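You operate a simulated robot arm through the tools that you are given. There is no shell and no other tool.

Carry out the task below with a simulated robot arm. There is one attempt and no reset: what you move stays moved.

JOB
Press the violet cable plug onto short cable E725 in the lever press.
Fine: lay the cable in the press, set the plug on its end, then shut the guard before pulling the lever; put the lever up; plugs are in the PLUGS drawer, shut it again; leave the other cables and plugs. Where these are worked on the way, their far stop is far enough and under half their travel is too little: plugs drawer.

It is judged by the outcome, as a careful person would: the job done as asked, and still so three seconds after it is handed in. It fails if anything else is knocked over, pushed out of place, dropped, spilled or broken.

ROBOT AND FRAMES
A 7-joint arm with a two-finger parallel gripper, fixed in place. Base frame: the origin is at the foot of the arm, x ahead of it, y to its left, z up. Lengths are in cm, angles in degrees, forces in N, time in s.
Its first joint turns from -149.0 to 149.0 degrees. Payload 3.43 kg.
Tool frame: the origin (TCP) lies between the finger pads and is the grasp point; the fingertips stand 3 cm ahead of it; z points along the fingers, y is the line along which they close. Largest opening 9.4 cm; finger width 2.8, thickness 1; the body of the gripper, 5 by 9.6 cm, starts 5.5 cm behind the TCP.
Orientation is that of the tool frame in the base frame, as [roll, pitch, yaw] about the fixed x, y, z axes, in that order (R = Rz(yaw) Ry(pitch) Rx(roll)). With the fingers straight down and closing along the base's y, the tool's x points along the base's -x, its y along +y and its z along -z.

CONTROLS
- The arm moves only by the tool apply_moves. Its argument "increments" is a list of rows, each an object (a shift or turn left out is 0, a gripper value left out holds the last) with "translation": the shift along the tool's x, y, z in cm, a list of three; "dr": the turn, a rotation vector about the tool's x, y, z in degrees, a list of three; "gripper": the closure in counts, from 0 (fully open) to 255 (shut). In form: [{"translation": [x, y, z], "dr": [ax, ay, az], "gripper": gripper}, ...]. A call has 1 to 20 rows; each row is the pose to reach, as a shift and turn from the pose commanded when the call began, along the tool's axes at that moment. A row lasts 0.2 s, in which the tool goes at most 5 cm and 8.6 degrees; a call with a longer step from one row to the next is refused whole, and so is a gripper value outside its range. Where a pose cannot be reached the arm comes as near as it can. A force on the tool above 90 N (or 10 N above the force at the start of the call, whichever is more), or a blocked arm, ends the call early, and 0.2 s more pass. Each finger travels about 4.5 cm/s and halts on what it meets, pressing with about 44 N; the grip force reading is that of the motor and also rises with nothing between the fingers. The clock runs only during rows and for 0.2 s after the last one: add rows that repeat a pose to give the fingers time. It gives the time, the measured TCP pose, the force on the tool (base axes), the opening and the grip force at its end, in the units of the frame above (readings bear some noise), with the torque about the TCP (base axes, N m) and any sound that the robot's microphone picked up, and new pictures: "pictures" is both (left out), scene, wrist or none.
- Cameras (640 x 400 px; columns grow to the right, rows downward): "scene" is fixed at [5.12, 50.02, 149.13]; the picture's right is [-0.56, -0.83, 0.00], its down [-0.58, 0.39, -0.71] and it looks along [0.59, -0.40, -0.70] (base axes); focal length 290 px, centre (320, 200). "wrist" rides on the gripper at [7.6, 1.4, -10.2] in the tool frame; the picture's right is [-0.18, 0.98, 0.00], its down [-0.75, -0.14, -0.64] and it looks along [-0.63, -0.12, 0.77] (tool axes); focal length 243 px, centre (320, 200).
- point_at(camera, pixels): there is no depth. For up to 12 entries [column, row, z] of the newest picture of that camera ("zoom" is the newest enlarged one), the place [x, y] in the base frame at which the ray of that pixel passes the height z, good to about 0.2 cm. It takes no simulated time.
- inspect(camera, box): a new picture of the part [left, top, right, bottom] of that camera's present view, enlarged. It takes no simulated time.
- close_job(): hands the job in; it is judged then, once.

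Open the gripper and draw the arm clear of the work before you hand the job in, unless the task says otherwise.

The tools are called after "Call:" as a command line: name --argument value ..., lists and objects as JSON in quotes. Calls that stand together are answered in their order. apply_moves: Moves the arm, as the interface text tells. Its arguments: {"type":"object","properties":{"increments":{"type":"array","items":{"type":"object","properties":{"translation":{"type":"array","items":{"type":"number"}},"dr":{"type":"array","items":{"type":"number"}},"gripper":{"type":"number"}}}},"pictures":{"type":"string","enum":["both","scene","wrist","none"]}},"required":["increments"]} The other tools are called the same way: point_at (camera, pixels) gives the place at which the rays of pixels pass given heights; inspect (camera, box) takes an enlarged picture of a part of a camera's view; close_job () hands the job in.

At the start:

```text
time: 0.0
ee_pos: [24.9, -0.07, 43.16]
tool_rot: [-179.9, -33.9, 179.8]
force: [-0.2, 0.0, 0.5]
wrist_torque: [-0.03, -0.03, -0.03]
finger_gap: 9.43
grasp_force: 0.1
```

scene: 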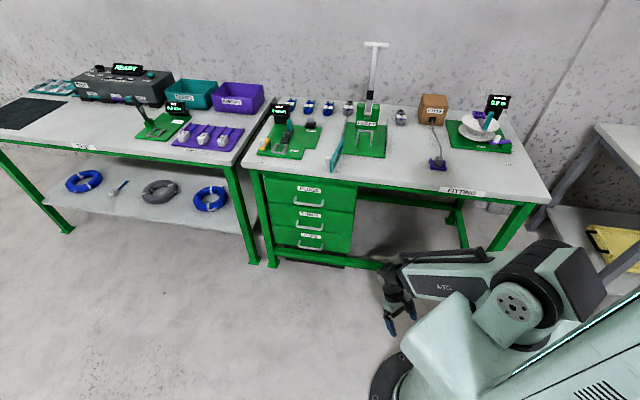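
wrist: 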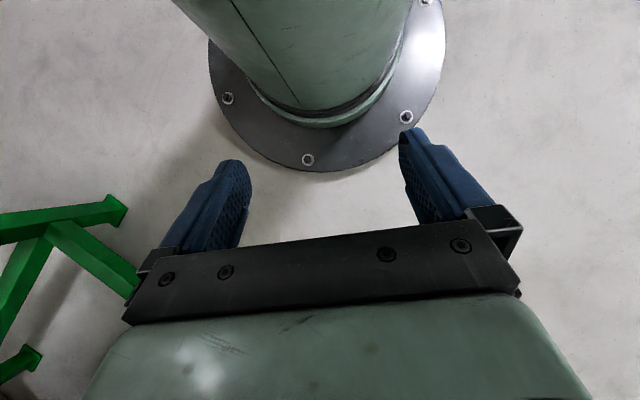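

I start by looking closely at the scene: the bench with drawers (column ~310, row ~210), the press (370,120), and the cables.

Call:
inspect --camera "scene" --box '[240, 80, 400, 180]'

Call:
inspect --camera "scene" --box '[380, 80, 540, 200]'

Call:
inspect --camera "scene" --box '[240, 160, 400, 260]'

Call:
inspect --camera "scene" --box '[100, 50, 260, 170]'

Call:
inspect --camera "scene" --box '[0, 60, 160, 220]'

```text
4.00 times, centred on (320, 130) of scene
```

zoom: 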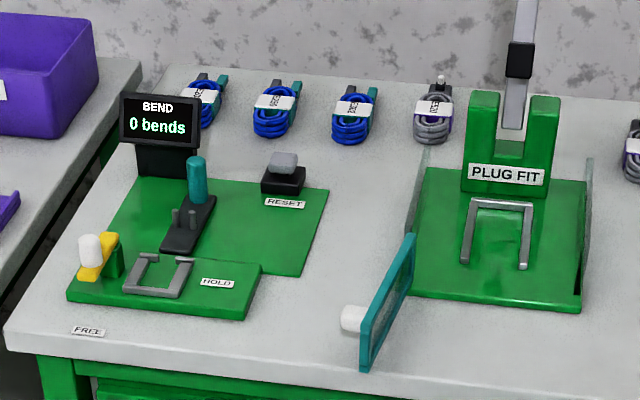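

```text
3.33 times, centred on (460, 140) of scene
```

zoom: 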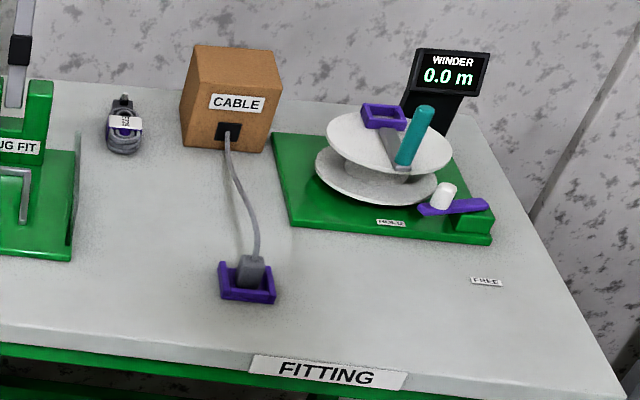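

```text
4.00 times, centred on (320, 210) of scene
```

zoom: 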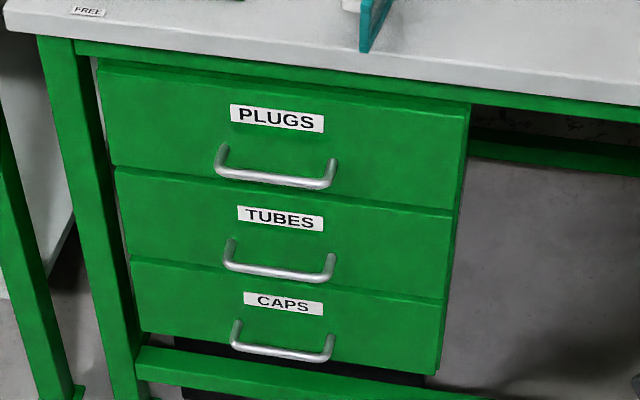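

```text
3.33 times, centred on (180, 110) of scene
```

zoom: 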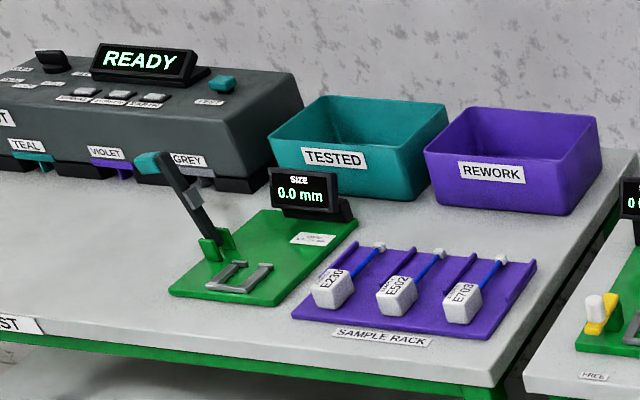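

```text
2.50 times, centred on (80, 140) of scene
```

zoom: 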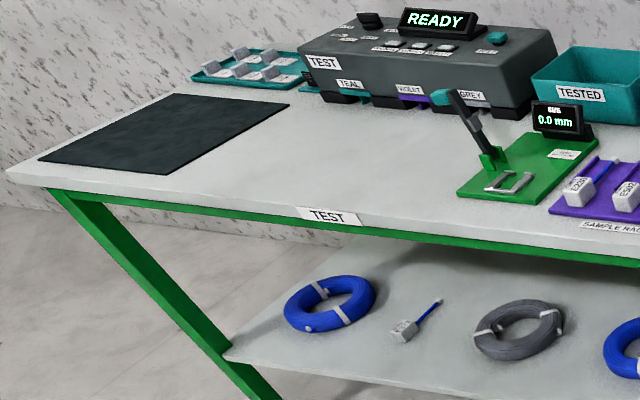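

Five short coiled cables stand at the back of the FITTING bench (columns 290–402, row ~108–117); I zoom in on their labels.

Call:
inspect --camera "scene" --box '[280, 92, 320, 117]'

Call:
inspect --camera "scene" --box '[316, 94, 360, 121]'

Call:
inspect --camera "scene" --box '[384, 100, 424, 130]'

Call:
inspect --camera "scene" --box '[90, 170, 250, 270]'

Call:
inspect --camera "scene" --box '[320, 30, 420, 170]'

```text
16.00 times, centred on (300, 104) of scene
```

zoom: 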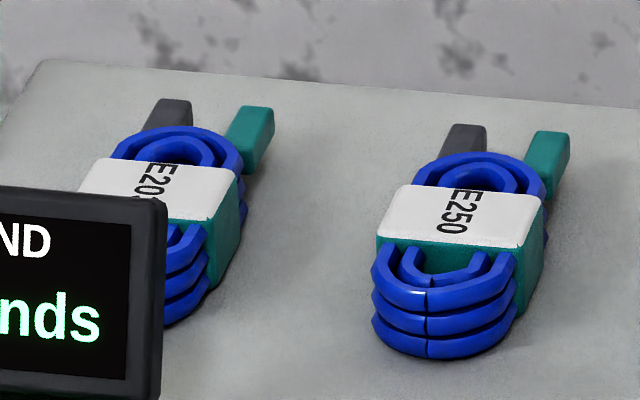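

```text
14.55 times, centred on (338, 108) of scene
```

zoom: 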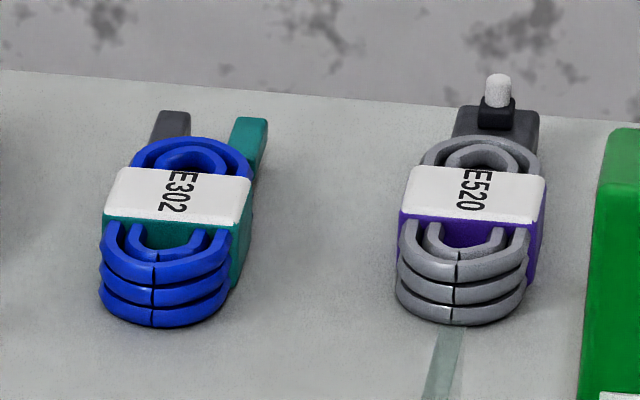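

```text
13.33 times, centred on (404, 115) of scene
```

zoom: 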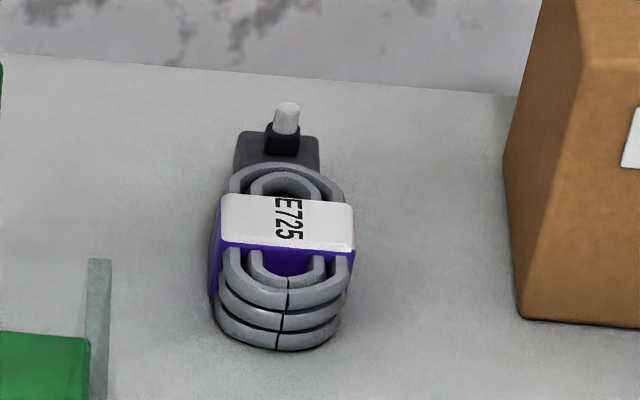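

```text
4.00 times, centred on (170, 220) of scene
```

zoom: 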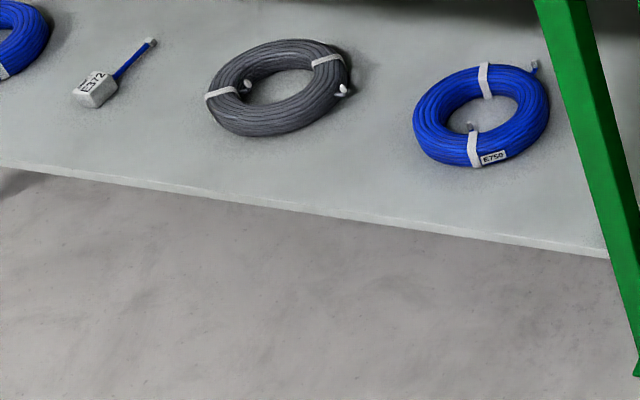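

```text
2.86 times, centred on (370, 100) of scene
```

zoom: 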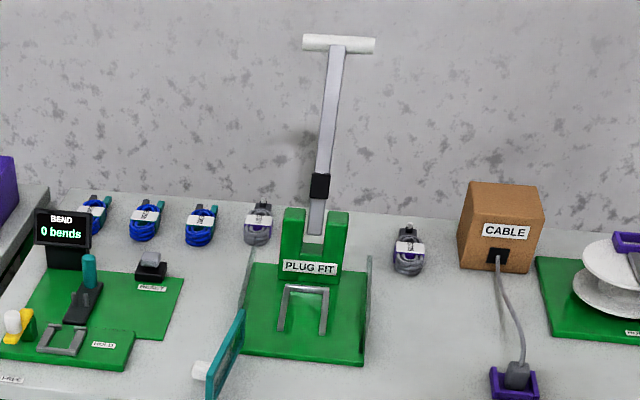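

E725 is the grey cable at scene (403,117) with a violet band and a white peg. I estimate the bench height by comparing leg foot and bench-top corner.

Call:
point_at --camera "scene" --pixels '[[273, 266, 0], [252, 172, 60], [252, 172, 70], [252, 172, 80], [252, 172, 90], [403, 122, 70], [403, 122, 80], [403, 122, 75], [510, 237, 0], [550, 190, 70], [550, 190, 80], [550, 190, 75]]'

Call:
inspect --camera "scene" --box '[330, 95, 400, 180]'

```text
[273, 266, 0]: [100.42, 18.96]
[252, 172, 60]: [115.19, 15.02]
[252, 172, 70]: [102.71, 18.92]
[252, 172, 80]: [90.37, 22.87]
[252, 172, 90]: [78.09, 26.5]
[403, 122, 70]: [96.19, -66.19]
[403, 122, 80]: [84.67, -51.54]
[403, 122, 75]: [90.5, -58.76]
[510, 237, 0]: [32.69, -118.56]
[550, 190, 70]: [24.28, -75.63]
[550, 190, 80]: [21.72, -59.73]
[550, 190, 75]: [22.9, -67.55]
```

```text
4.71 times, centred on (365, 138) of scene
```

zoom: 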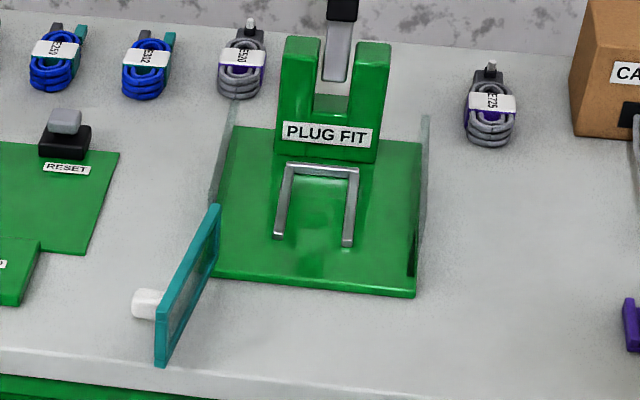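

The bench edge runs diagonally, about 61 cm from the base at azimuth ≈ -40°. I raise the arm and straighten the tool to vertical so I can view the bench from the wrist camera.

Call:
apply_moves --increments '[{"translation": [1.17, 0, -4.5], "dr": [0, -2.6, 0]}, {"translation": [2.34, 0, -9], "dr": [0, -5.2, 0]}, {"translation": [3.51, 0, -13.5], "dr": [0, -7.8, 0]}, {"translation": [4.68, 0, -18], "dr": [0, -10.4, 0]}, {"translation": [5.85, 0, -22.5], "dr": [0, -13, 0]}, {"translation": [7.02, 0, -27], "dr": [0, -15.6, 0]}, {"translation": [8.19, 0, -31.5], "dr": [0, -18.2, 0]}, {"translation": [9.36, 0, -36], "dr": [0, -20.8, 0]}, {"translation": [10.53, 0, -40.5], "dr": [0, -23.4, 0]}, {"translation": [11.7, 0, -45], "dr": [0, -26, 0]}, {"translation": [12.87, 0, -49.5], "dr": [0, -28.6, 0]}, {"translation": [14.04, 0, -54], "dr": [0, -31.2, 0]}, {"translation": [15.2, 0, -58.5], "dr": [0, -33.9, 0]}]' --pictures "both"

```text
time: 2.8
ee_pos: [51.67, -0.66, 100.37]
tool_rot: [-179.8, 0.7, 179.8]
force: [26.7, -5.0, -56.0]
wrist_torque: [0.13, -2.4, 0.3]
finger_gap: 9.39
grasp_force: 0.0
out of reach, approached as far as the arm can: row 1, 2, 3, 4, 5, 6, 7, 8, 9, 10, 11, 12, 13
```

scene: 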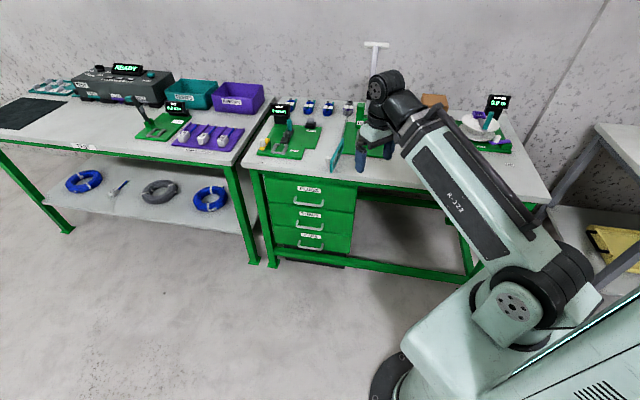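
wrist: 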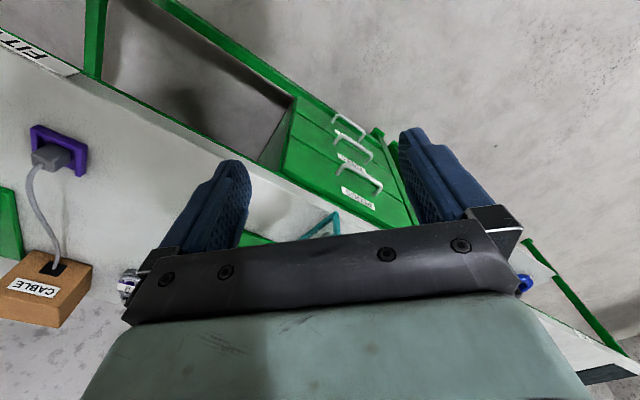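

The wrist picture shows the violet plug holder at (58,150), also visible in scene at about (438,164); I triangulate the bench height from both.

Call:
point_at --camera "wrist" --pixels '[[34, 126, 70], [34, 126, 75], [34, 126, 80], [86, 175, 70], [86, 175, 75], [86, 175, 80], [336, 213, 80], [336, 213, 85]]'

Call:
inspect --camera "scene" --box '[420, 140, 460, 180]'

Call:
inspect --camera "wrist" --box '[0, 100, 160, 200]'

```text
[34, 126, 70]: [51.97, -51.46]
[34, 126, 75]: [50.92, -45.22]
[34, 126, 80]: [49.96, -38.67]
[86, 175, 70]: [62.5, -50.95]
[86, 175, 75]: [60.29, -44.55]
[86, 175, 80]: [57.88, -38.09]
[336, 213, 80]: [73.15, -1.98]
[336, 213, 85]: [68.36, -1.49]
```

```text
10.00 times, centred on (440, 160) of scene
```

zoom: 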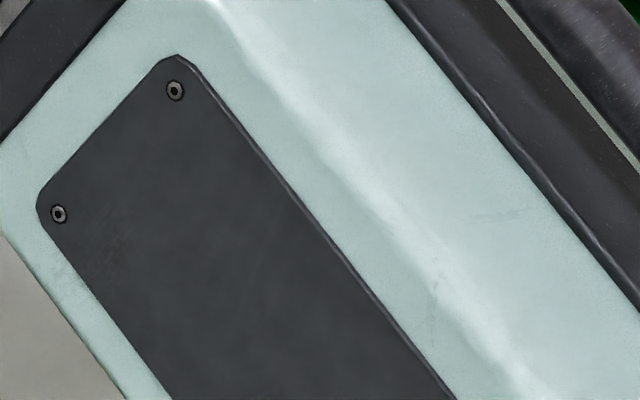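

```text
4.00 times, centred on (80, 150) of wrist
```

zoom: 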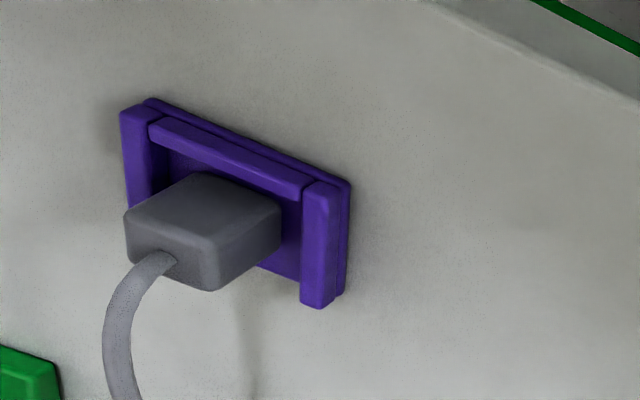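

Call:
point_at --camera "scene" --pixels '[[446.5, 170.9, 70], [446.5, 170.9, 75], [446.5, 170.9, 80], [446.5, 170.9, 85], [430, 169.4, 75], [430, 169.4, 80]]'

Call:
point_at --camera "wrist" --pixels '[[37.5, 125, 70], [37.5, 125, 75], [37.5, 125, 80], [37.5, 125, 85], [87, 145, 75], [87, 145, 80]]'

```text
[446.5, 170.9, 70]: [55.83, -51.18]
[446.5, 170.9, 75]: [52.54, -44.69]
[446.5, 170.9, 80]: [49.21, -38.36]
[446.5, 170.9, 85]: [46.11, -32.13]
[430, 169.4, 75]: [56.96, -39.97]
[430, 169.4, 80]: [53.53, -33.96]
```

```text
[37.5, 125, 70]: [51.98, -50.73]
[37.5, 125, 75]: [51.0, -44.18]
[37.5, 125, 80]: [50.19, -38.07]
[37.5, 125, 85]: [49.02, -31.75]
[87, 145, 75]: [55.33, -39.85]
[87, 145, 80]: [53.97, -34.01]
```

Triangulation puts the bench top at about z = 78. I take a null step to see where the arm has settled before moving on.

Call:
apply_moves --increments '[{"translation": [0, 0, 0]}, {"translation": [0, 0, 0]}]' --pictures "none"

```text
time: 3.4
ee_pos: [51.76, -0.73, 100.43]
tool_rot: [-179.9, 0.5, 179.7]
force: [33.1, -7.4, -49.4]
wrist_torque: [0.39, -1.04, 0.41]
finger_gap: 9.39
grasp_force: 0.1
```

Force reads about 60 N in free air, likely the wrist folded against the arm itself; I move outward (tool −x) to relieve it.

Call:
apply_moves --increments '[{"translation": [-4, 0, 0]}, {"translation": [-8, 0, 0]}, {"translation": [-12, 0, 0]}, {"translation": [-12, 0, 0]}]' --pictures "none"

```text
time: 4.4
ee_pos: [63.56, -0.35, 100.86]
tool_rot: [-179.8, 0.0, 179.7]
force: [0.4, 0.2, 0.1]
wrist_torque: [-0.03, 0.0, 0.0]
finger_gap: 9.42
grasp_force: 0.1
```

Force is clear now. I swing toward the bench, yawing 40° to face it, at (54,-32,105).

Call:
apply_moves --increments '[{"translation": [1.2, -3.96, -0.5], "dr": [0, 0, 5]}, {"translation": [2.4, -7.9, -1], "dr": [0, 0, 10]}, {"translation": [3.6, -11.9, -1.5], "dr": [0, 0, 15]}, {"translation": [4.8, -15.8, -2], "dr": [0, 0, 20]}, {"translation": [6, -19.8, -2.5], "dr": [0, 0, 25]}, {"translation": [7.2, -23.7, -3], "dr": [0, 0, 30]}, {"translation": [8.4, -27.7, -3.5], "dr": [0, 0, 35]}, {"translation": [9.56, -31.65, -4.1], "dr": [0, 0, 40]}, {"translation": [9.56, -31.65, -4.1], "dr": [0, 0, 40]}]' --pictures "both"

```text
time: 6.4
ee_pos: [53.88, -32.1, 105.44]
tool_rot: [180.0, 0.2, 139.6]
force: [0.3, 0.3, 0.2]
wrist_torque: [0.02, 0.0, -0.01]
finger_gap: 9.39
grasp_force: 0.0
```

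scene: 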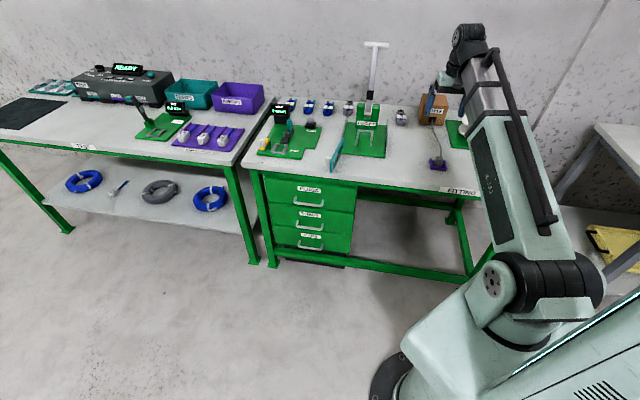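
wrist: 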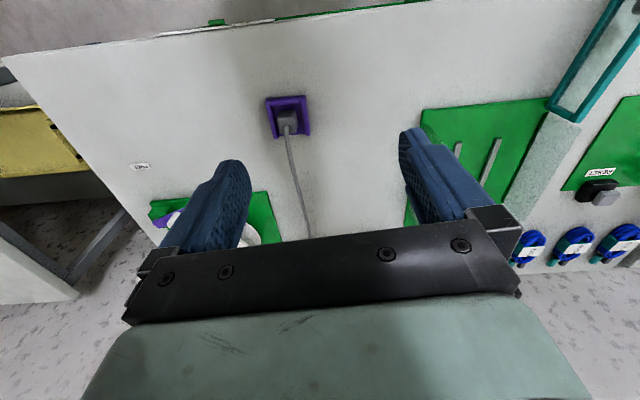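

Now I can see the bench from above: press plate at wrist (480,150), violet holder (288,117). I move left along the bench toward the press and tilt outward to view the back area.

Call:
apply_moves --increments '[{"translation": [0, 4, -1], "dr": [0, -6, 0]}, {"translation": [0, 8, -2], "dr": [0, -12, 0]}, {"translation": [0, 12, -3], "dr": [0, -18, 0]}, {"translation": [0, 16, -4], "dr": [0, -24, 0]}, {"translation": [0, 20, -5], "dr": [0, -30, 0]}, {"translation": [0, 20, -5], "dr": [0, -30, 0]}]' --pictures "both"

```text
time: 7.8
ee_pos: [66.82, -16.45, 110.61]
tool_rot: [-179.9, 30.2, 139.7]
force: [-0.1, -0.5, 0.6]
wrist_torque: [-0.03, 0.0, 0.01]
finger_gap: 9.38
grasp_force: 0.0
```

scene: 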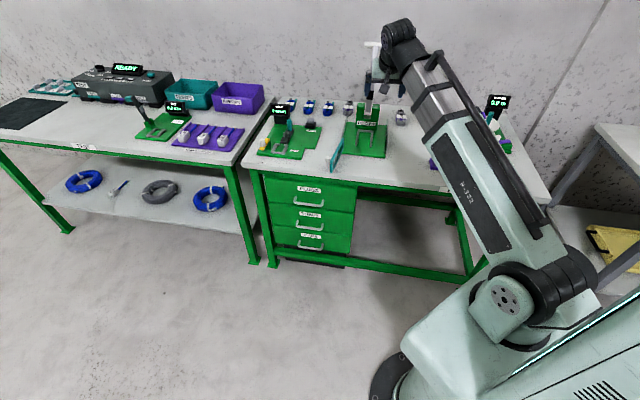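
wrist: 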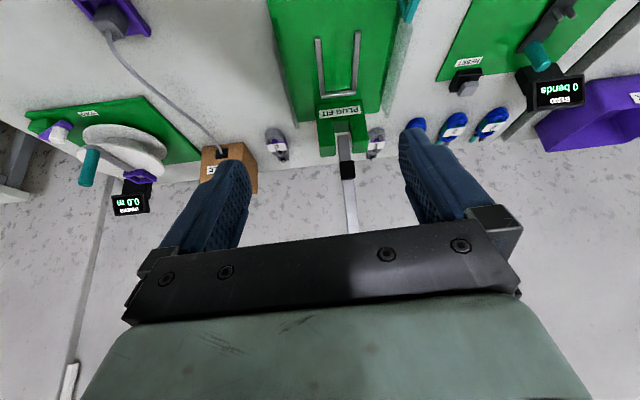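

The tilted view shows the press (335,60), E725 to its left at (277,145), E520 to its right. I zoom in on the press and cable.

Call:
inspect --camera "wrist" --box '[240, 0, 432, 120]'

Call:
inspect --camera "wrist" --box '[250, 110, 330, 170]'

Call:
inspect --camera "wrist" --box '[300, 60, 400, 240]'

Call:
point_at --camera "wrist" --pixels '[[277, 130, 78], [277, 130, 80], [278, 150, 80], [280, 160, 78], [287, 120, 78], [381, 115, 78], [380, 15, 80], [316, 40, 82], [357, 32, 82], [322, 92, 82], [353, 88, 82], [340, 135, 90]]'

```text
3.33 times, centred on (336, 60) of wrist
```

zoom: 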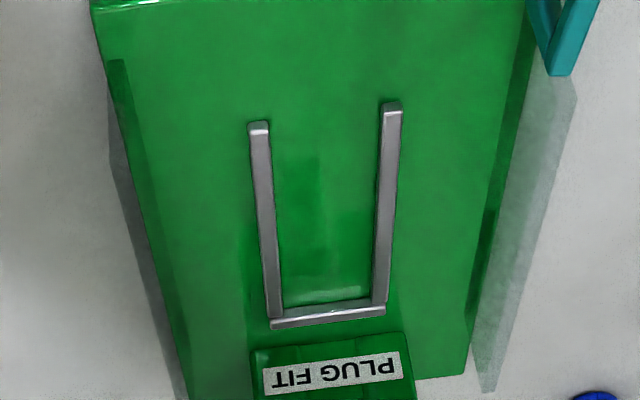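

```text
6.67 times, centred on (290, 140) of wrist
```

zoom: 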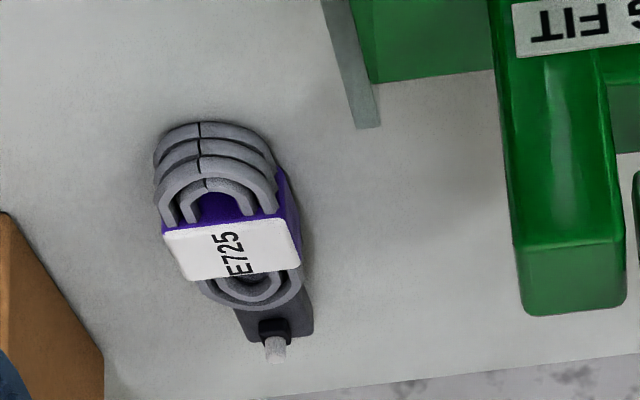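

```text
2.22 times, centred on (350, 150) of wrist
```

zoom: 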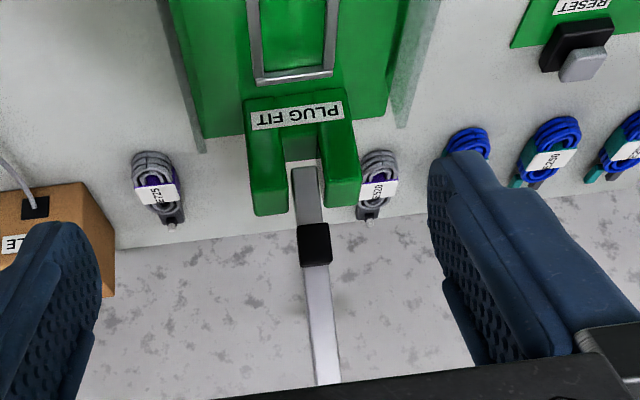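

```text
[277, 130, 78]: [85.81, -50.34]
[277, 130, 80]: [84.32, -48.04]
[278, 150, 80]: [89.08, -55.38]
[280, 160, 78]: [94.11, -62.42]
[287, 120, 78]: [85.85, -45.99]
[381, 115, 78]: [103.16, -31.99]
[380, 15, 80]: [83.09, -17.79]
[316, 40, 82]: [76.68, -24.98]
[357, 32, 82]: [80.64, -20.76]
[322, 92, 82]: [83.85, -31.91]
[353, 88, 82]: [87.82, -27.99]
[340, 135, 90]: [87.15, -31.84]
```

E725 sits around (86.5,-51.5), peg end toward the wall, and the press nest (U-rail) is open toward the robot. I move right, level the tool, then go forward over the front of the cable for a close look.

Call:
apply_moves --increments '[{"translation": [1, -3, 1.73], "dr": [0, 6, 0]}, {"translation": [2, -6, 3.46], "dr": [0, 12, 0]}, {"translation": [3, -9, 5.2], "dr": [0, 18, 0]}, {"translation": [4, -12, 6.93], "dr": [0, 24, 0]}, {"translation": [5, -15, 8.66], "dr": [0, 30, 0]}, {"translation": [1.1, -15, 11.3], "dr": [0, 30, 0]}, {"translation": [-2.7, -15, 13.9], "dr": [0, 30, 0]}, {"translation": [-6.6, -15, 16.5], "dr": [0, 30, 0]}, {"translation": [-10.4, -15, 19.2], "dr": [0, 30, 0]}, {"translation": [-14.3, -15, 21.8], "dr": [0, 30, 0]}, {"translation": [-18.2, -15, 24.4], "dr": [0, 30, 0]}, {"translation": [-18.2, -15, 24.4], "dr": [0, 30, 0]}]' --pictures "both"

```text
time: 10.4
ee_pos: [78.41, -46.37, 98.36]
tool_rot: [-180.0, 0.1, 139.7]
force: [0.1, -0.2, -0.5]
wrist_torque: [0.01, 0.01, 0.02]
finger_gap: 9.38
grasp_force: 0.1
```

scene: 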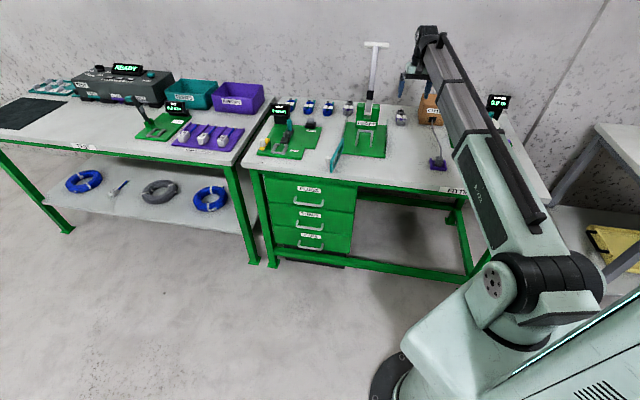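
wrist: 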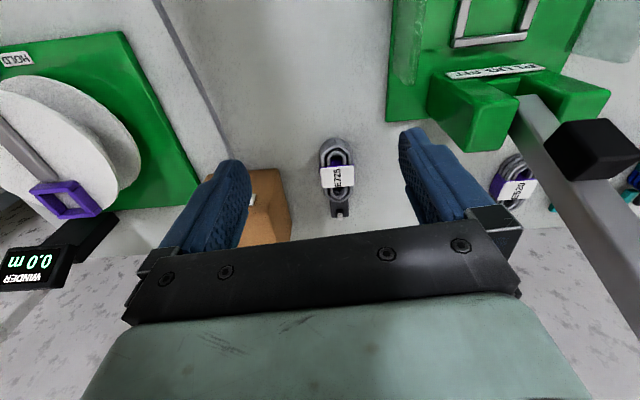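

The cable is now at wrist (337,178). I zoom in and measure it.

Call:
inspect --camera "wrist" --box '[290, 130, 386, 190]'

Call:
inspect --camera "wrist" --box '[240, 120, 400, 220]'

Call:
inspect --camera "wrist" --box '[380, 0, 620, 150]'

Call:
point_at --camera "wrist" --pixels '[[318, 152, 78], [350, 148, 78], [322, 175, 81], [354, 172, 81], [338, 138, 79], [340, 213, 79], [331, 213, 79], [248, 172, 90], [287, 173, 90], [290, 215, 90], [293, 240, 78]]'

```text
6.67 times, centred on (338, 160) of wrist
```

zoom: 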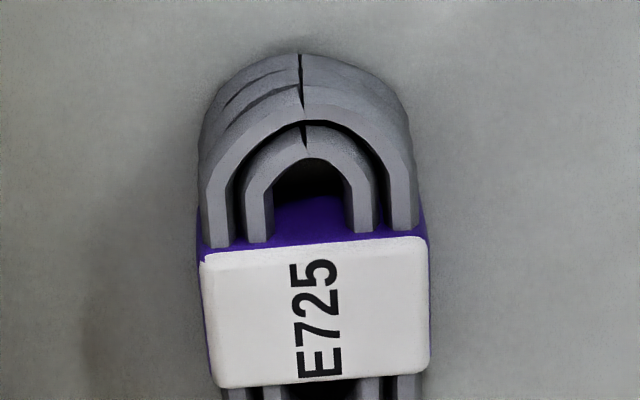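

```text
4.00 times, centred on (320, 170) of wrist
```

zoom: 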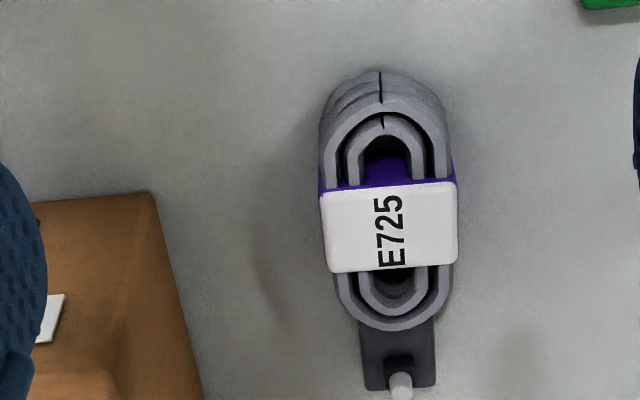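

```text
2.67 times, centred on (500, 75) of wrist
```

zoom: 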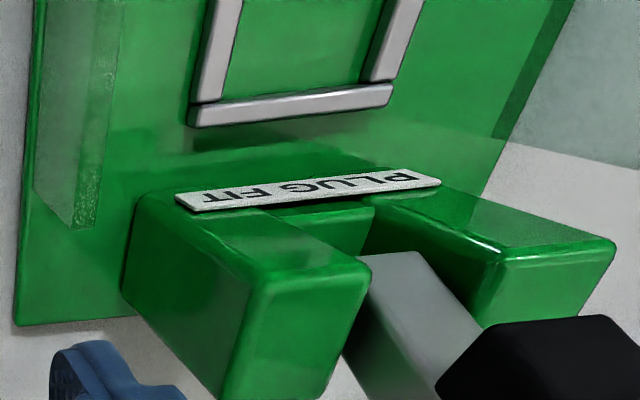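

```text
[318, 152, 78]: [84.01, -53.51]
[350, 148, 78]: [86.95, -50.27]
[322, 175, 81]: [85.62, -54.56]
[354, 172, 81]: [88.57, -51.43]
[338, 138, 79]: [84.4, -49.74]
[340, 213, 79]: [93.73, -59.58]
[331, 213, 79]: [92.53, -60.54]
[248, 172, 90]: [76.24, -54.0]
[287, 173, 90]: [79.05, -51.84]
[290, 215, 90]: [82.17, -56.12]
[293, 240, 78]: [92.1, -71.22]
```

I triangulate the label block's corners between the scene and wrist views to get its height.

Call:
point_at --camera "scene" --pixels '[[406.6, 118.75, 80], [406.6, 118.75, 82], [406.6, 118.75, 84], [396.5, 118.2, 80], [396.5, 118.2, 82], [396.5, 118.2, 84], [406.4, 115.2, 82], [396.9, 114.6, 82]]'

Call:
point_at --camera "wrist" --pixels '[[320.5, 168.25, 80], [320.5, 168.25, 82], [320.5, 168.25, 84], [353.75, 165, 80], [353.75, 165, 82], [353.75, 165, 84], [323.25, 188, 82], [354.25, 186, 82], [340.3, 216, 82]]'

Call:
inspect --camera "wrist" --box '[310, 180, 374, 220]'

```text
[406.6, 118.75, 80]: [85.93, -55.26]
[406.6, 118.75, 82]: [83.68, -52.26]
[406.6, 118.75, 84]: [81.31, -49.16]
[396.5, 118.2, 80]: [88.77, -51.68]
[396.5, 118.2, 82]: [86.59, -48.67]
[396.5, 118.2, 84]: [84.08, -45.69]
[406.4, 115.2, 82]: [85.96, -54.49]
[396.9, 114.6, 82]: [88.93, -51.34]
```

```text
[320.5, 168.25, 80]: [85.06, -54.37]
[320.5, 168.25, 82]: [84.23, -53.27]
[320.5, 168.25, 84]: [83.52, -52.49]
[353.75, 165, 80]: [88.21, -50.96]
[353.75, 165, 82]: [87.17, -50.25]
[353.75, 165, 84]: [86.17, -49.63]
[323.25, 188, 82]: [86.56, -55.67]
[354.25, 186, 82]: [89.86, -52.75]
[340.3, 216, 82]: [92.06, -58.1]
```

```text
10.00 times, centred on (342, 200) of wrist
```

zoom: 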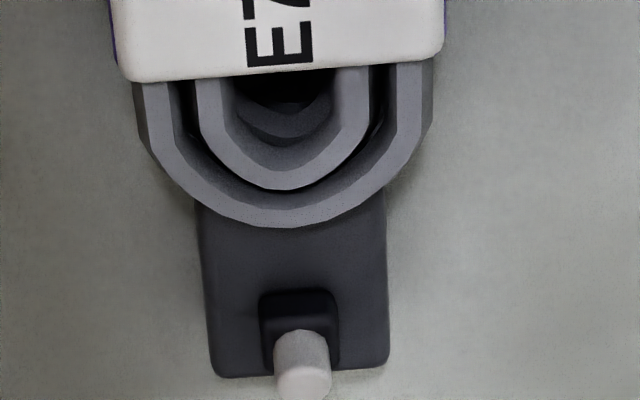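

Label top is at z≈81, label centre ≈(87.3,-53.3). I check the neighbouring CABLE box for clearance.

Call:
inspect --camera "scene" --box '[390, 85, 454, 125]'

Call:
inspect --camera "wrist" --box '[200, 140, 360, 240]'

```text
10.00 times, centred on (422, 105) of scene
```

zoom: 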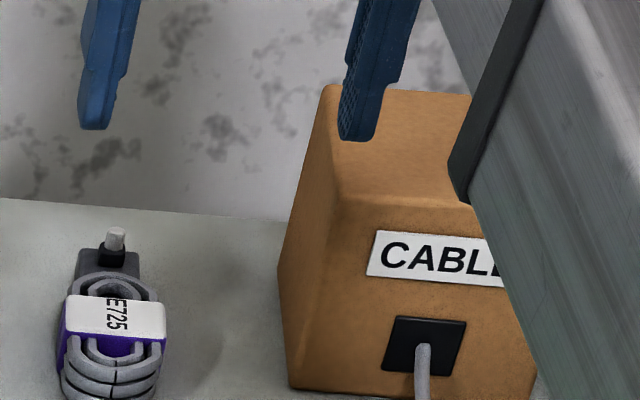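

```text
4.00 times, centred on (280, 190) of wrist
```

zoom: 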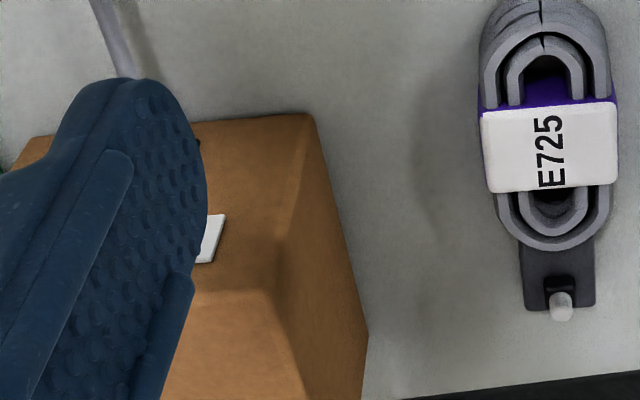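

Call:
point_at --camera "scene" --pixels '[[419, 123.5, 78], [424.5, 105.5, 86], [424.5, 105.5, 88], [424.5, 105.5, 90], [424.5, 105.5, 92], [422.5, 93.8, 90]]'

Call:
point_at --camera "wrist" --pixels '[[278, 168.75, 78], [292, 225, 78], [266.25, 213, 86], [266.25, 213, 88], [266.25, 213, 90], [266.25, 213, 92]]'

```text
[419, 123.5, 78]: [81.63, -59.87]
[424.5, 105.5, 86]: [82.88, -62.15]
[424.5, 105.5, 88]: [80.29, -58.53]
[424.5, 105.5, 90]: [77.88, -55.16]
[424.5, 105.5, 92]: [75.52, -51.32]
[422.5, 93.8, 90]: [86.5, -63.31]
```

```text
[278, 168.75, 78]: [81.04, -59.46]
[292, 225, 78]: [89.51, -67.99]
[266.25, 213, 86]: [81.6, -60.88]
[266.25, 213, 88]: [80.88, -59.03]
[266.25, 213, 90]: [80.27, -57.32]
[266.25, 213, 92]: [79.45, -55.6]
```

Box near corner is at (81.3,-59.7), about 8.8 cm clear of the cable centre line; the press side is far enough too. I tilt 20° outward, part-close the fingers to ~7 cm and move over the label at z=90.

Call:
apply_moves --increments '[{"translation": [-2.5, 0.1, 2], "dr": [0, -5, 0], "gripper": 65}, {"translation": [-5, 0.2, 4], "dr": [0, -10, 0], "gripper": 65}, {"translation": [-7.5, 0.3, 6], "dr": [0, -15, 0], "gripper": 65}, {"translation": [-10.2, 0.44, 8.4], "dr": [0, -20, 0], "gripper": 65}, {"translation": [-10.2, 0.44, 8.4], "dr": [0, -20, 0], "gripper": 65}]' --pictures "both"

```text
time: 11.6
ee_pos: [86.47, -52.43, 90.21]
tool_rot: [-179.9, 20.0, 139.7]
force: [0.1, 0.6, -0.6]
wrist_torque: [0.03, 0.0, -0.03]
finger_gap: 7.01
grasp_force: 0.0
```

scene: 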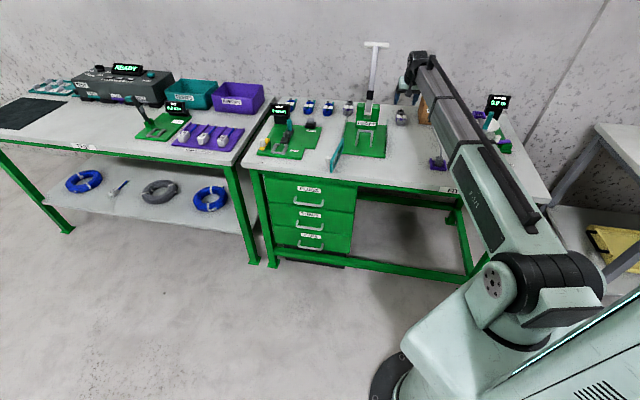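
wrist: 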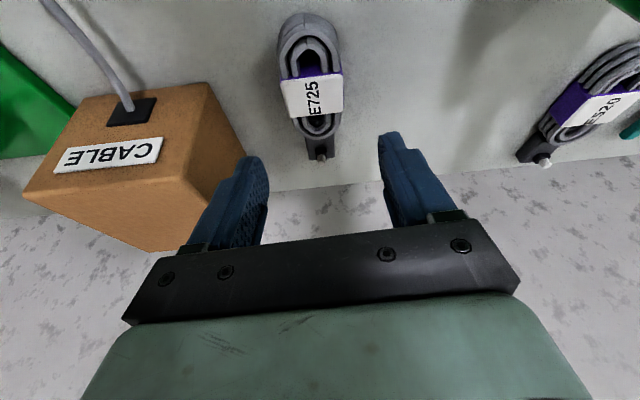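

The cable label is at wrist (313,95), and the box is clearly left of the finger. I re-measure the label from this closer view.

Call:
inspect --camera "wrist" --box '[264, 5, 360, 165]'

Call:
point_at --camera "wrist" --pixels '[[283, 82, 81], [340, 75, 81], [290, 117, 81], [344, 108, 81], [308, 13, 79], [321, 155, 80], [283, 82, 80.5], [344, 108, 80.5]]'

```text
2.50 times, centred on (312, 85) of wrist
```

zoom: 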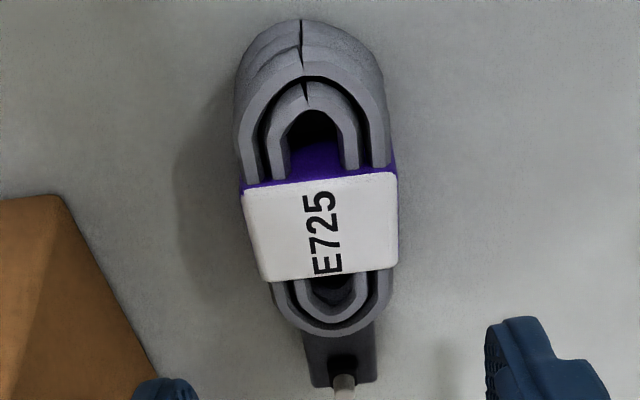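

```text
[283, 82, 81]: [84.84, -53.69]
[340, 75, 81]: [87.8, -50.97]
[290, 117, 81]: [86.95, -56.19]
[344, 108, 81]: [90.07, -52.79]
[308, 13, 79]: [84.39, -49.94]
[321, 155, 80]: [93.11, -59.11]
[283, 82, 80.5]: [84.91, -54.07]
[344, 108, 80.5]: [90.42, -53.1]
```

The cable's axis is at azimuth ≈ -45° (matching the nest rails). I yaw to 135°, centre on the label and descend to TCP z ≈ 82.3.

Call:
apply_moves --increments '[{"translation": [0.5, -0.02, 1.9], "dr": [0.8, 0, 2.2], "gripper": 65}, {"translation": [1, -0.04, 3.8], "dr": [1.61, 0, 4.42], "gripper": 65}, {"translation": [1.5, -0.06, 5.8], "dr": [1.61, 0, 4.42], "gripper": 65}, {"translation": [1.99, -0.08, 7.69], "dr": [1.61, 0, 4.42], "gripper": 65}, {"translation": [1.99, -0.08, 7.69], "dr": [1.61, 0, 4.42], "gripper": 65}]' --pictures "both"

```text
time: 12.8
ee_pos: [87.07, -52.75, 82.1]
tool_rot: [179.9, 20.1, 134.9]
force: [1.2, 0.1, 0.5]
wrist_torque: [-0.02, -0.02, -0.02]
finger_gap: 7.01
grasp_force: 0.0
```

scene: 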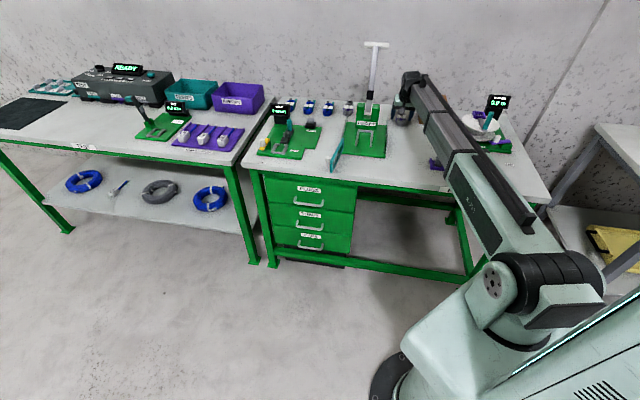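
wrist: 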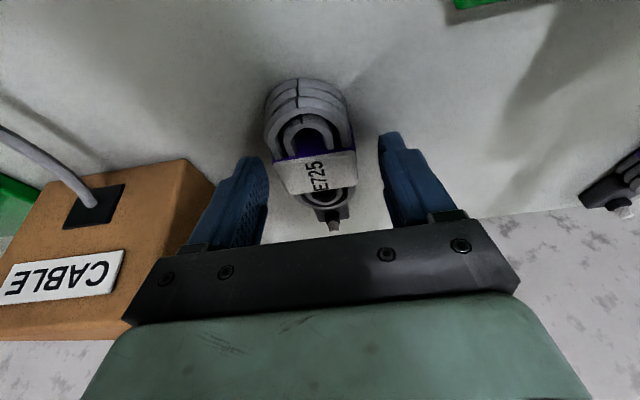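

The cable sits between the fingers (label centre ≈ (318,170)). I zoom to verify alignment before closing.

Call:
inspect --camera "wrist" --box '[200, 70, 440, 240]'

Call:
point_at --camera "wrist" --pixels '[[273, 162, 81], [353, 151, 81], [284, 194, 81], [357, 184, 81], [335, 225, 80], [310, 80, 79]]'

```text
2.35 times, centred on (320, 155) of wrist
```

zoom: 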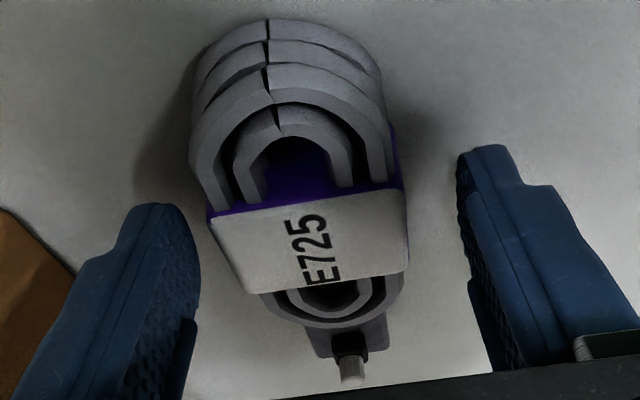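

```text
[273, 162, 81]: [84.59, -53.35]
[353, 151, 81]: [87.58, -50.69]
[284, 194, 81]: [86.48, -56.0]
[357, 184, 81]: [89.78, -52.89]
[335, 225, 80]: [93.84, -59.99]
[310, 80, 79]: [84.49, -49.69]
```

Aligned. I close the fingers on the label block.

Call:
apply_moves --increments '[{"translation": [0, 0, 0], "gripper": 255}, {"translation": [0, 0, 0], "gripper": 255}, {"translation": [0, 0, 0], "gripper": 255}, {"translation": [0, 0, 0], "gripper": 255}]' --pictures "wrist"

```text
time: 13.8
ee_pos: [87.06, -52.85, 82.2]
tool_rot: [180.0, 20.0, 135.0]
force: [-0.3, -0.3, -0.1]
wrist_torque: [-0.04, 0.0, 0.0]
finger_gap: 4.49
grasp_force: 44.1
```

wrist: 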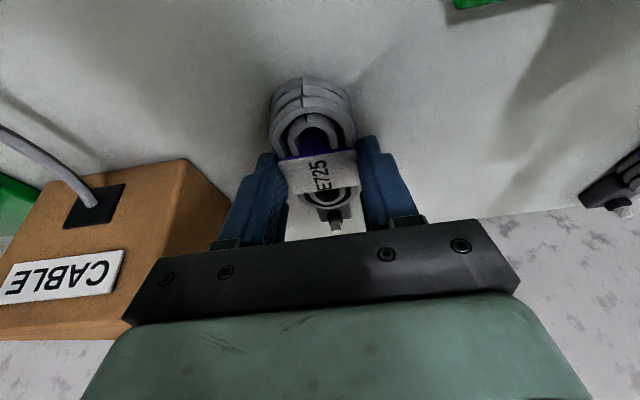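

Gripped (gap 4.49 cm, 44 N). I lift straight up 13 cm, then draw back toward the robot clear of the press.

Call:
apply_moves --increments '[{"translation": [-0.5, 0, -1.41], "gripper": 255}, {"translation": [-1.5, 0, -4.2], "gripper": 255}, {"translation": [-2.9, 0, -8], "gripper": 255}, {"translation": [-4.45, 0, -12.2], "gripper": 255}, {"translation": [-0.69, 0, -13.6], "gripper": 255}, {"translation": [3.07, 0, -15], "gripper": 255}, {"translation": [6.83, 0, -16.3], "gripper": 255}, {"translation": [10.6, 0, -17.7], "gripper": 255}, {"translation": [14.3, 0, -19.1], "gripper": 255}, {"translation": [18.1, 0, -20.4], "gripper": 255}, {"translation": [18.1, 0, -20.4], "gripper": 255}]' --pictures "both"

```text
time: 16.2
ee_pos: [69.88, -36.05, 94.99]
tool_rot: [179.9, 20.1, 134.9]
force: [-0.4, -0.3, -0.8]
wrist_torque: [0.02, 0.02, 0.0]
finger_gap: 4.48
grasp_force: 44.1
```

scene: 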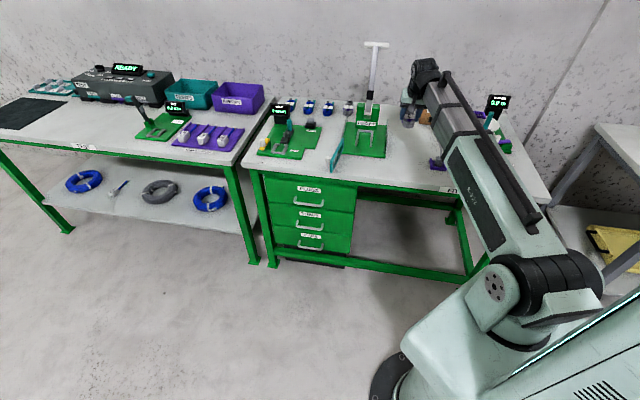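
wrist: 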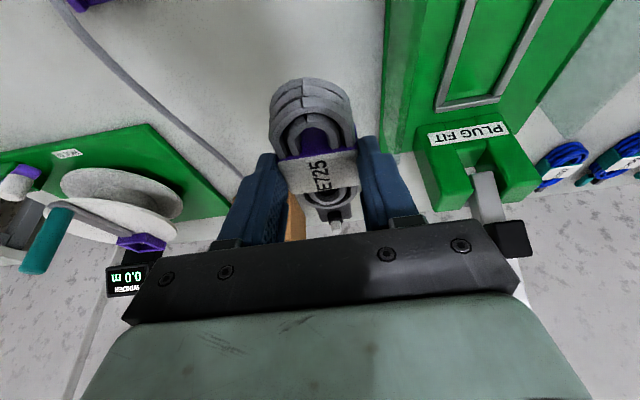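

Cable is held in the air. I zoom on the press from here to measure rails, posts and the lever block.

Call:
inspect --camera "wrist" --box '[370, 0, 610, 150]'

Call:
inspect --camera "wrist" --box '[380, 110, 572, 270]'

Call:
inspect --camera "scene" --box '[325, 95, 405, 165]'

Call:
inspect --camera "scene" --box '[340, 35, 412, 125]'

```text
2.67 times, centred on (490, 75) of wrist
```

zoom: 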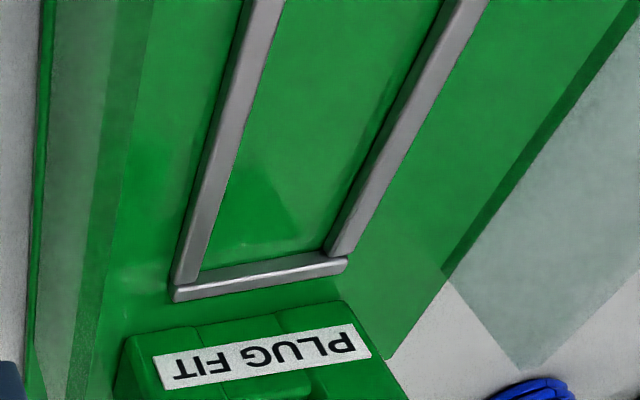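

```text
2.50 times, centred on (476, 190) of wrist
```

zoom: 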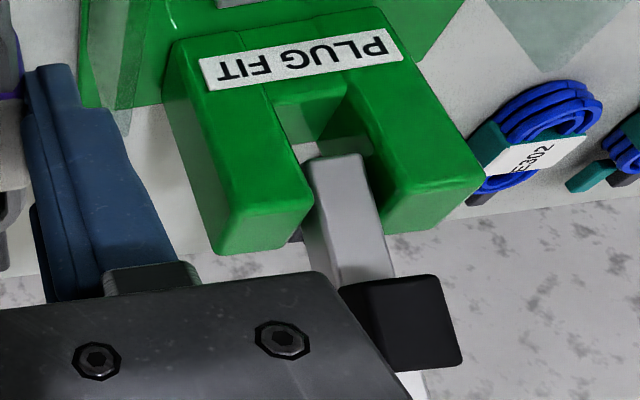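

```text
5.71 times, centred on (365, 130) of scene
```

zoom: 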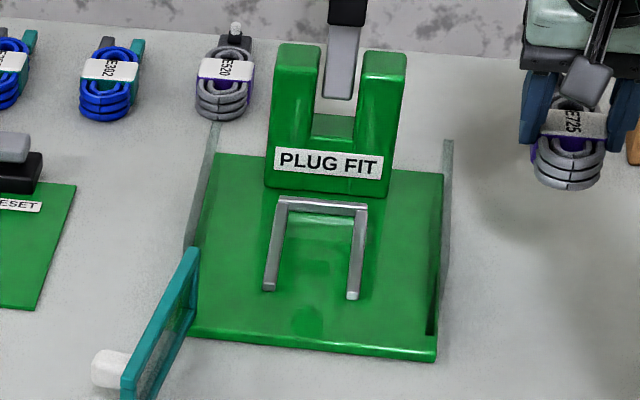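

```text
4.44 times, centred on (376, 80) of scene
```

zoom: 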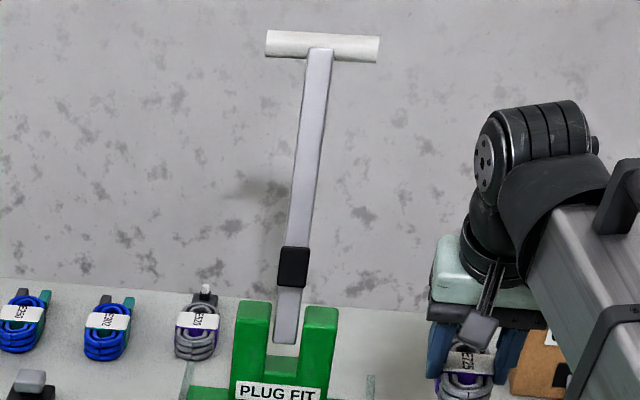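

I triangulate the nest's back corners, the guard side-panel tops, and the posts from both pictures.

Call:
point_at --camera "scene" --pixels '[[346.6, 116, 82], [346.6, 116, 86], [346.6, 116, 90], [387.2, 119.5, 82], [387.2, 119.5, 86], [387.2, 119.5, 90], [358, 129.65, 79], [358, 129.65, 81], [358, 129.65, 83], [373.4, 130.9, 79], [373.4, 130.9, 81], [373.4, 130.9, 83]]'

Call:
point_at --camera "wrist" --pixels '[[564.9, 138.7, 82], [564.9, 138.7, 86], [564.9, 138.7, 90], [396, 162, 82], [396, 162, 86], [396, 162, 90], [500.1, 96.7, 79], [500.1, 96.7, 81], [500.1, 96.7, 83], [434.6, 107.6, 79], [434.6, 107.6, 81], [434.6, 107.6, 83]]'

```text
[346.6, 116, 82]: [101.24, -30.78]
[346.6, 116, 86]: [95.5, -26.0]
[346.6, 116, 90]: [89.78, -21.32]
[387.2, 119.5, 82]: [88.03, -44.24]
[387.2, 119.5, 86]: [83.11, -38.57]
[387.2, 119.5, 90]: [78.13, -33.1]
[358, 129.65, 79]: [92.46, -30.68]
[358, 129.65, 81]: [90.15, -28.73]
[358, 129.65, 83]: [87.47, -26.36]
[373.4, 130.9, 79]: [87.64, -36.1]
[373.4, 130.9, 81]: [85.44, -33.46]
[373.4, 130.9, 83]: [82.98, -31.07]
```

```text
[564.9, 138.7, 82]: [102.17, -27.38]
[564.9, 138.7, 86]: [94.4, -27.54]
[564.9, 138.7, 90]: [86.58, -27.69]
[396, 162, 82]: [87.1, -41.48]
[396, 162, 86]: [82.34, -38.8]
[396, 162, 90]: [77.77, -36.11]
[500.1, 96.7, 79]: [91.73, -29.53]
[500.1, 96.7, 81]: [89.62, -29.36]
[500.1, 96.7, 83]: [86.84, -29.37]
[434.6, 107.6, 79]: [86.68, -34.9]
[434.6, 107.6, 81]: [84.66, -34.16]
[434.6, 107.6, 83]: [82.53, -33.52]
```

Panels top out at z≈85 and the nest rails at z≈80.3, back edge n≈85. Now I triangulate the lever's lower end and the black press block, and the rail front ends.

Call:
point_at --camera "scene" --pixels '[[368.6, 112.2, 84], [368.6, 112.2, 88], [368.6, 112.2, 92], [369.7, 95.1, 94], [369.7, 95.1, 98], [369.7, 95.1, 102], [370.6, 146.1, 80.3], [356.1, 145.4, 80.3], [376.5, 45.3, 110], [376.5, 45.3, 120], [376.5, 45.3, 130]]'

Call:
point_at --camera "wrist" --pixels '[[482, 176, 84], [482, 176, 88], [482, 176, 92], [510, 238, 94], [510, 238, 96], [510, 238, 98], [510, 238, 100]]'

```text
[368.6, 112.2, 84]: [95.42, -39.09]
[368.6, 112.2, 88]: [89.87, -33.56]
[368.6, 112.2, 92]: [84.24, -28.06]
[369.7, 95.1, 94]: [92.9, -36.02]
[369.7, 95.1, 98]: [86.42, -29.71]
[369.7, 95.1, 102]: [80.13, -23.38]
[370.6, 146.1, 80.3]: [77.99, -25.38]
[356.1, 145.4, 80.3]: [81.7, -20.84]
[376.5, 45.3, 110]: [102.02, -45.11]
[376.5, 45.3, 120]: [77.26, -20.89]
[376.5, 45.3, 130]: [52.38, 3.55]
```

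```text
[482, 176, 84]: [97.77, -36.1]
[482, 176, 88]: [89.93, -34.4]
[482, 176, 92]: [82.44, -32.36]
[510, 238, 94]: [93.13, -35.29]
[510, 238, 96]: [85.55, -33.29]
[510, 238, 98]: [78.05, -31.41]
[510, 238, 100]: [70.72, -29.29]
```

Geometry so far: ram block lands around n≈82 and the cable tail should butt against the nest's back. My fingertips are a bit low for the rails, so I set the cable down on the free bench here (between press and power cord) to regrip it higher with a vertical tool.

Call:
apply_moves --increments '[{"translation": [1.4, 0, 3.8], "gripper": 255}, {"translation": [2.8, 0, 7.6], "gripper": 255}, {"translation": [3.8, 0, 10.4], "gripper": 255}, {"translation": [4.1, 0, 11.3], "gripper": 255}, {"translation": [4.25, 0, 11.7], "gripper": 255}, {"translation": [4.34, 0, 11.93], "gripper": 255}, {"translation": [4.38, 0, 12.03], "gripper": 255}, {"translation": [4.38, 0, 12.03], "gripper": 255}]' --pictures "wrist"

```text
time: 18.0
ee_pos: [70.09, -36.09, 82.15]
tool_rot: [-180.0, 20.1, 135.1]
force: [0.7, 0.9, -0.6]
wrist_torque: [0.03, -0.01, 0.01]
finger_gap: 4.52
grasp_force: 43.1
```

wrist: 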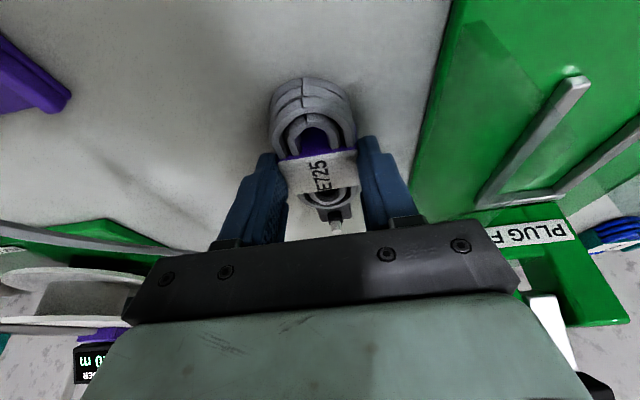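

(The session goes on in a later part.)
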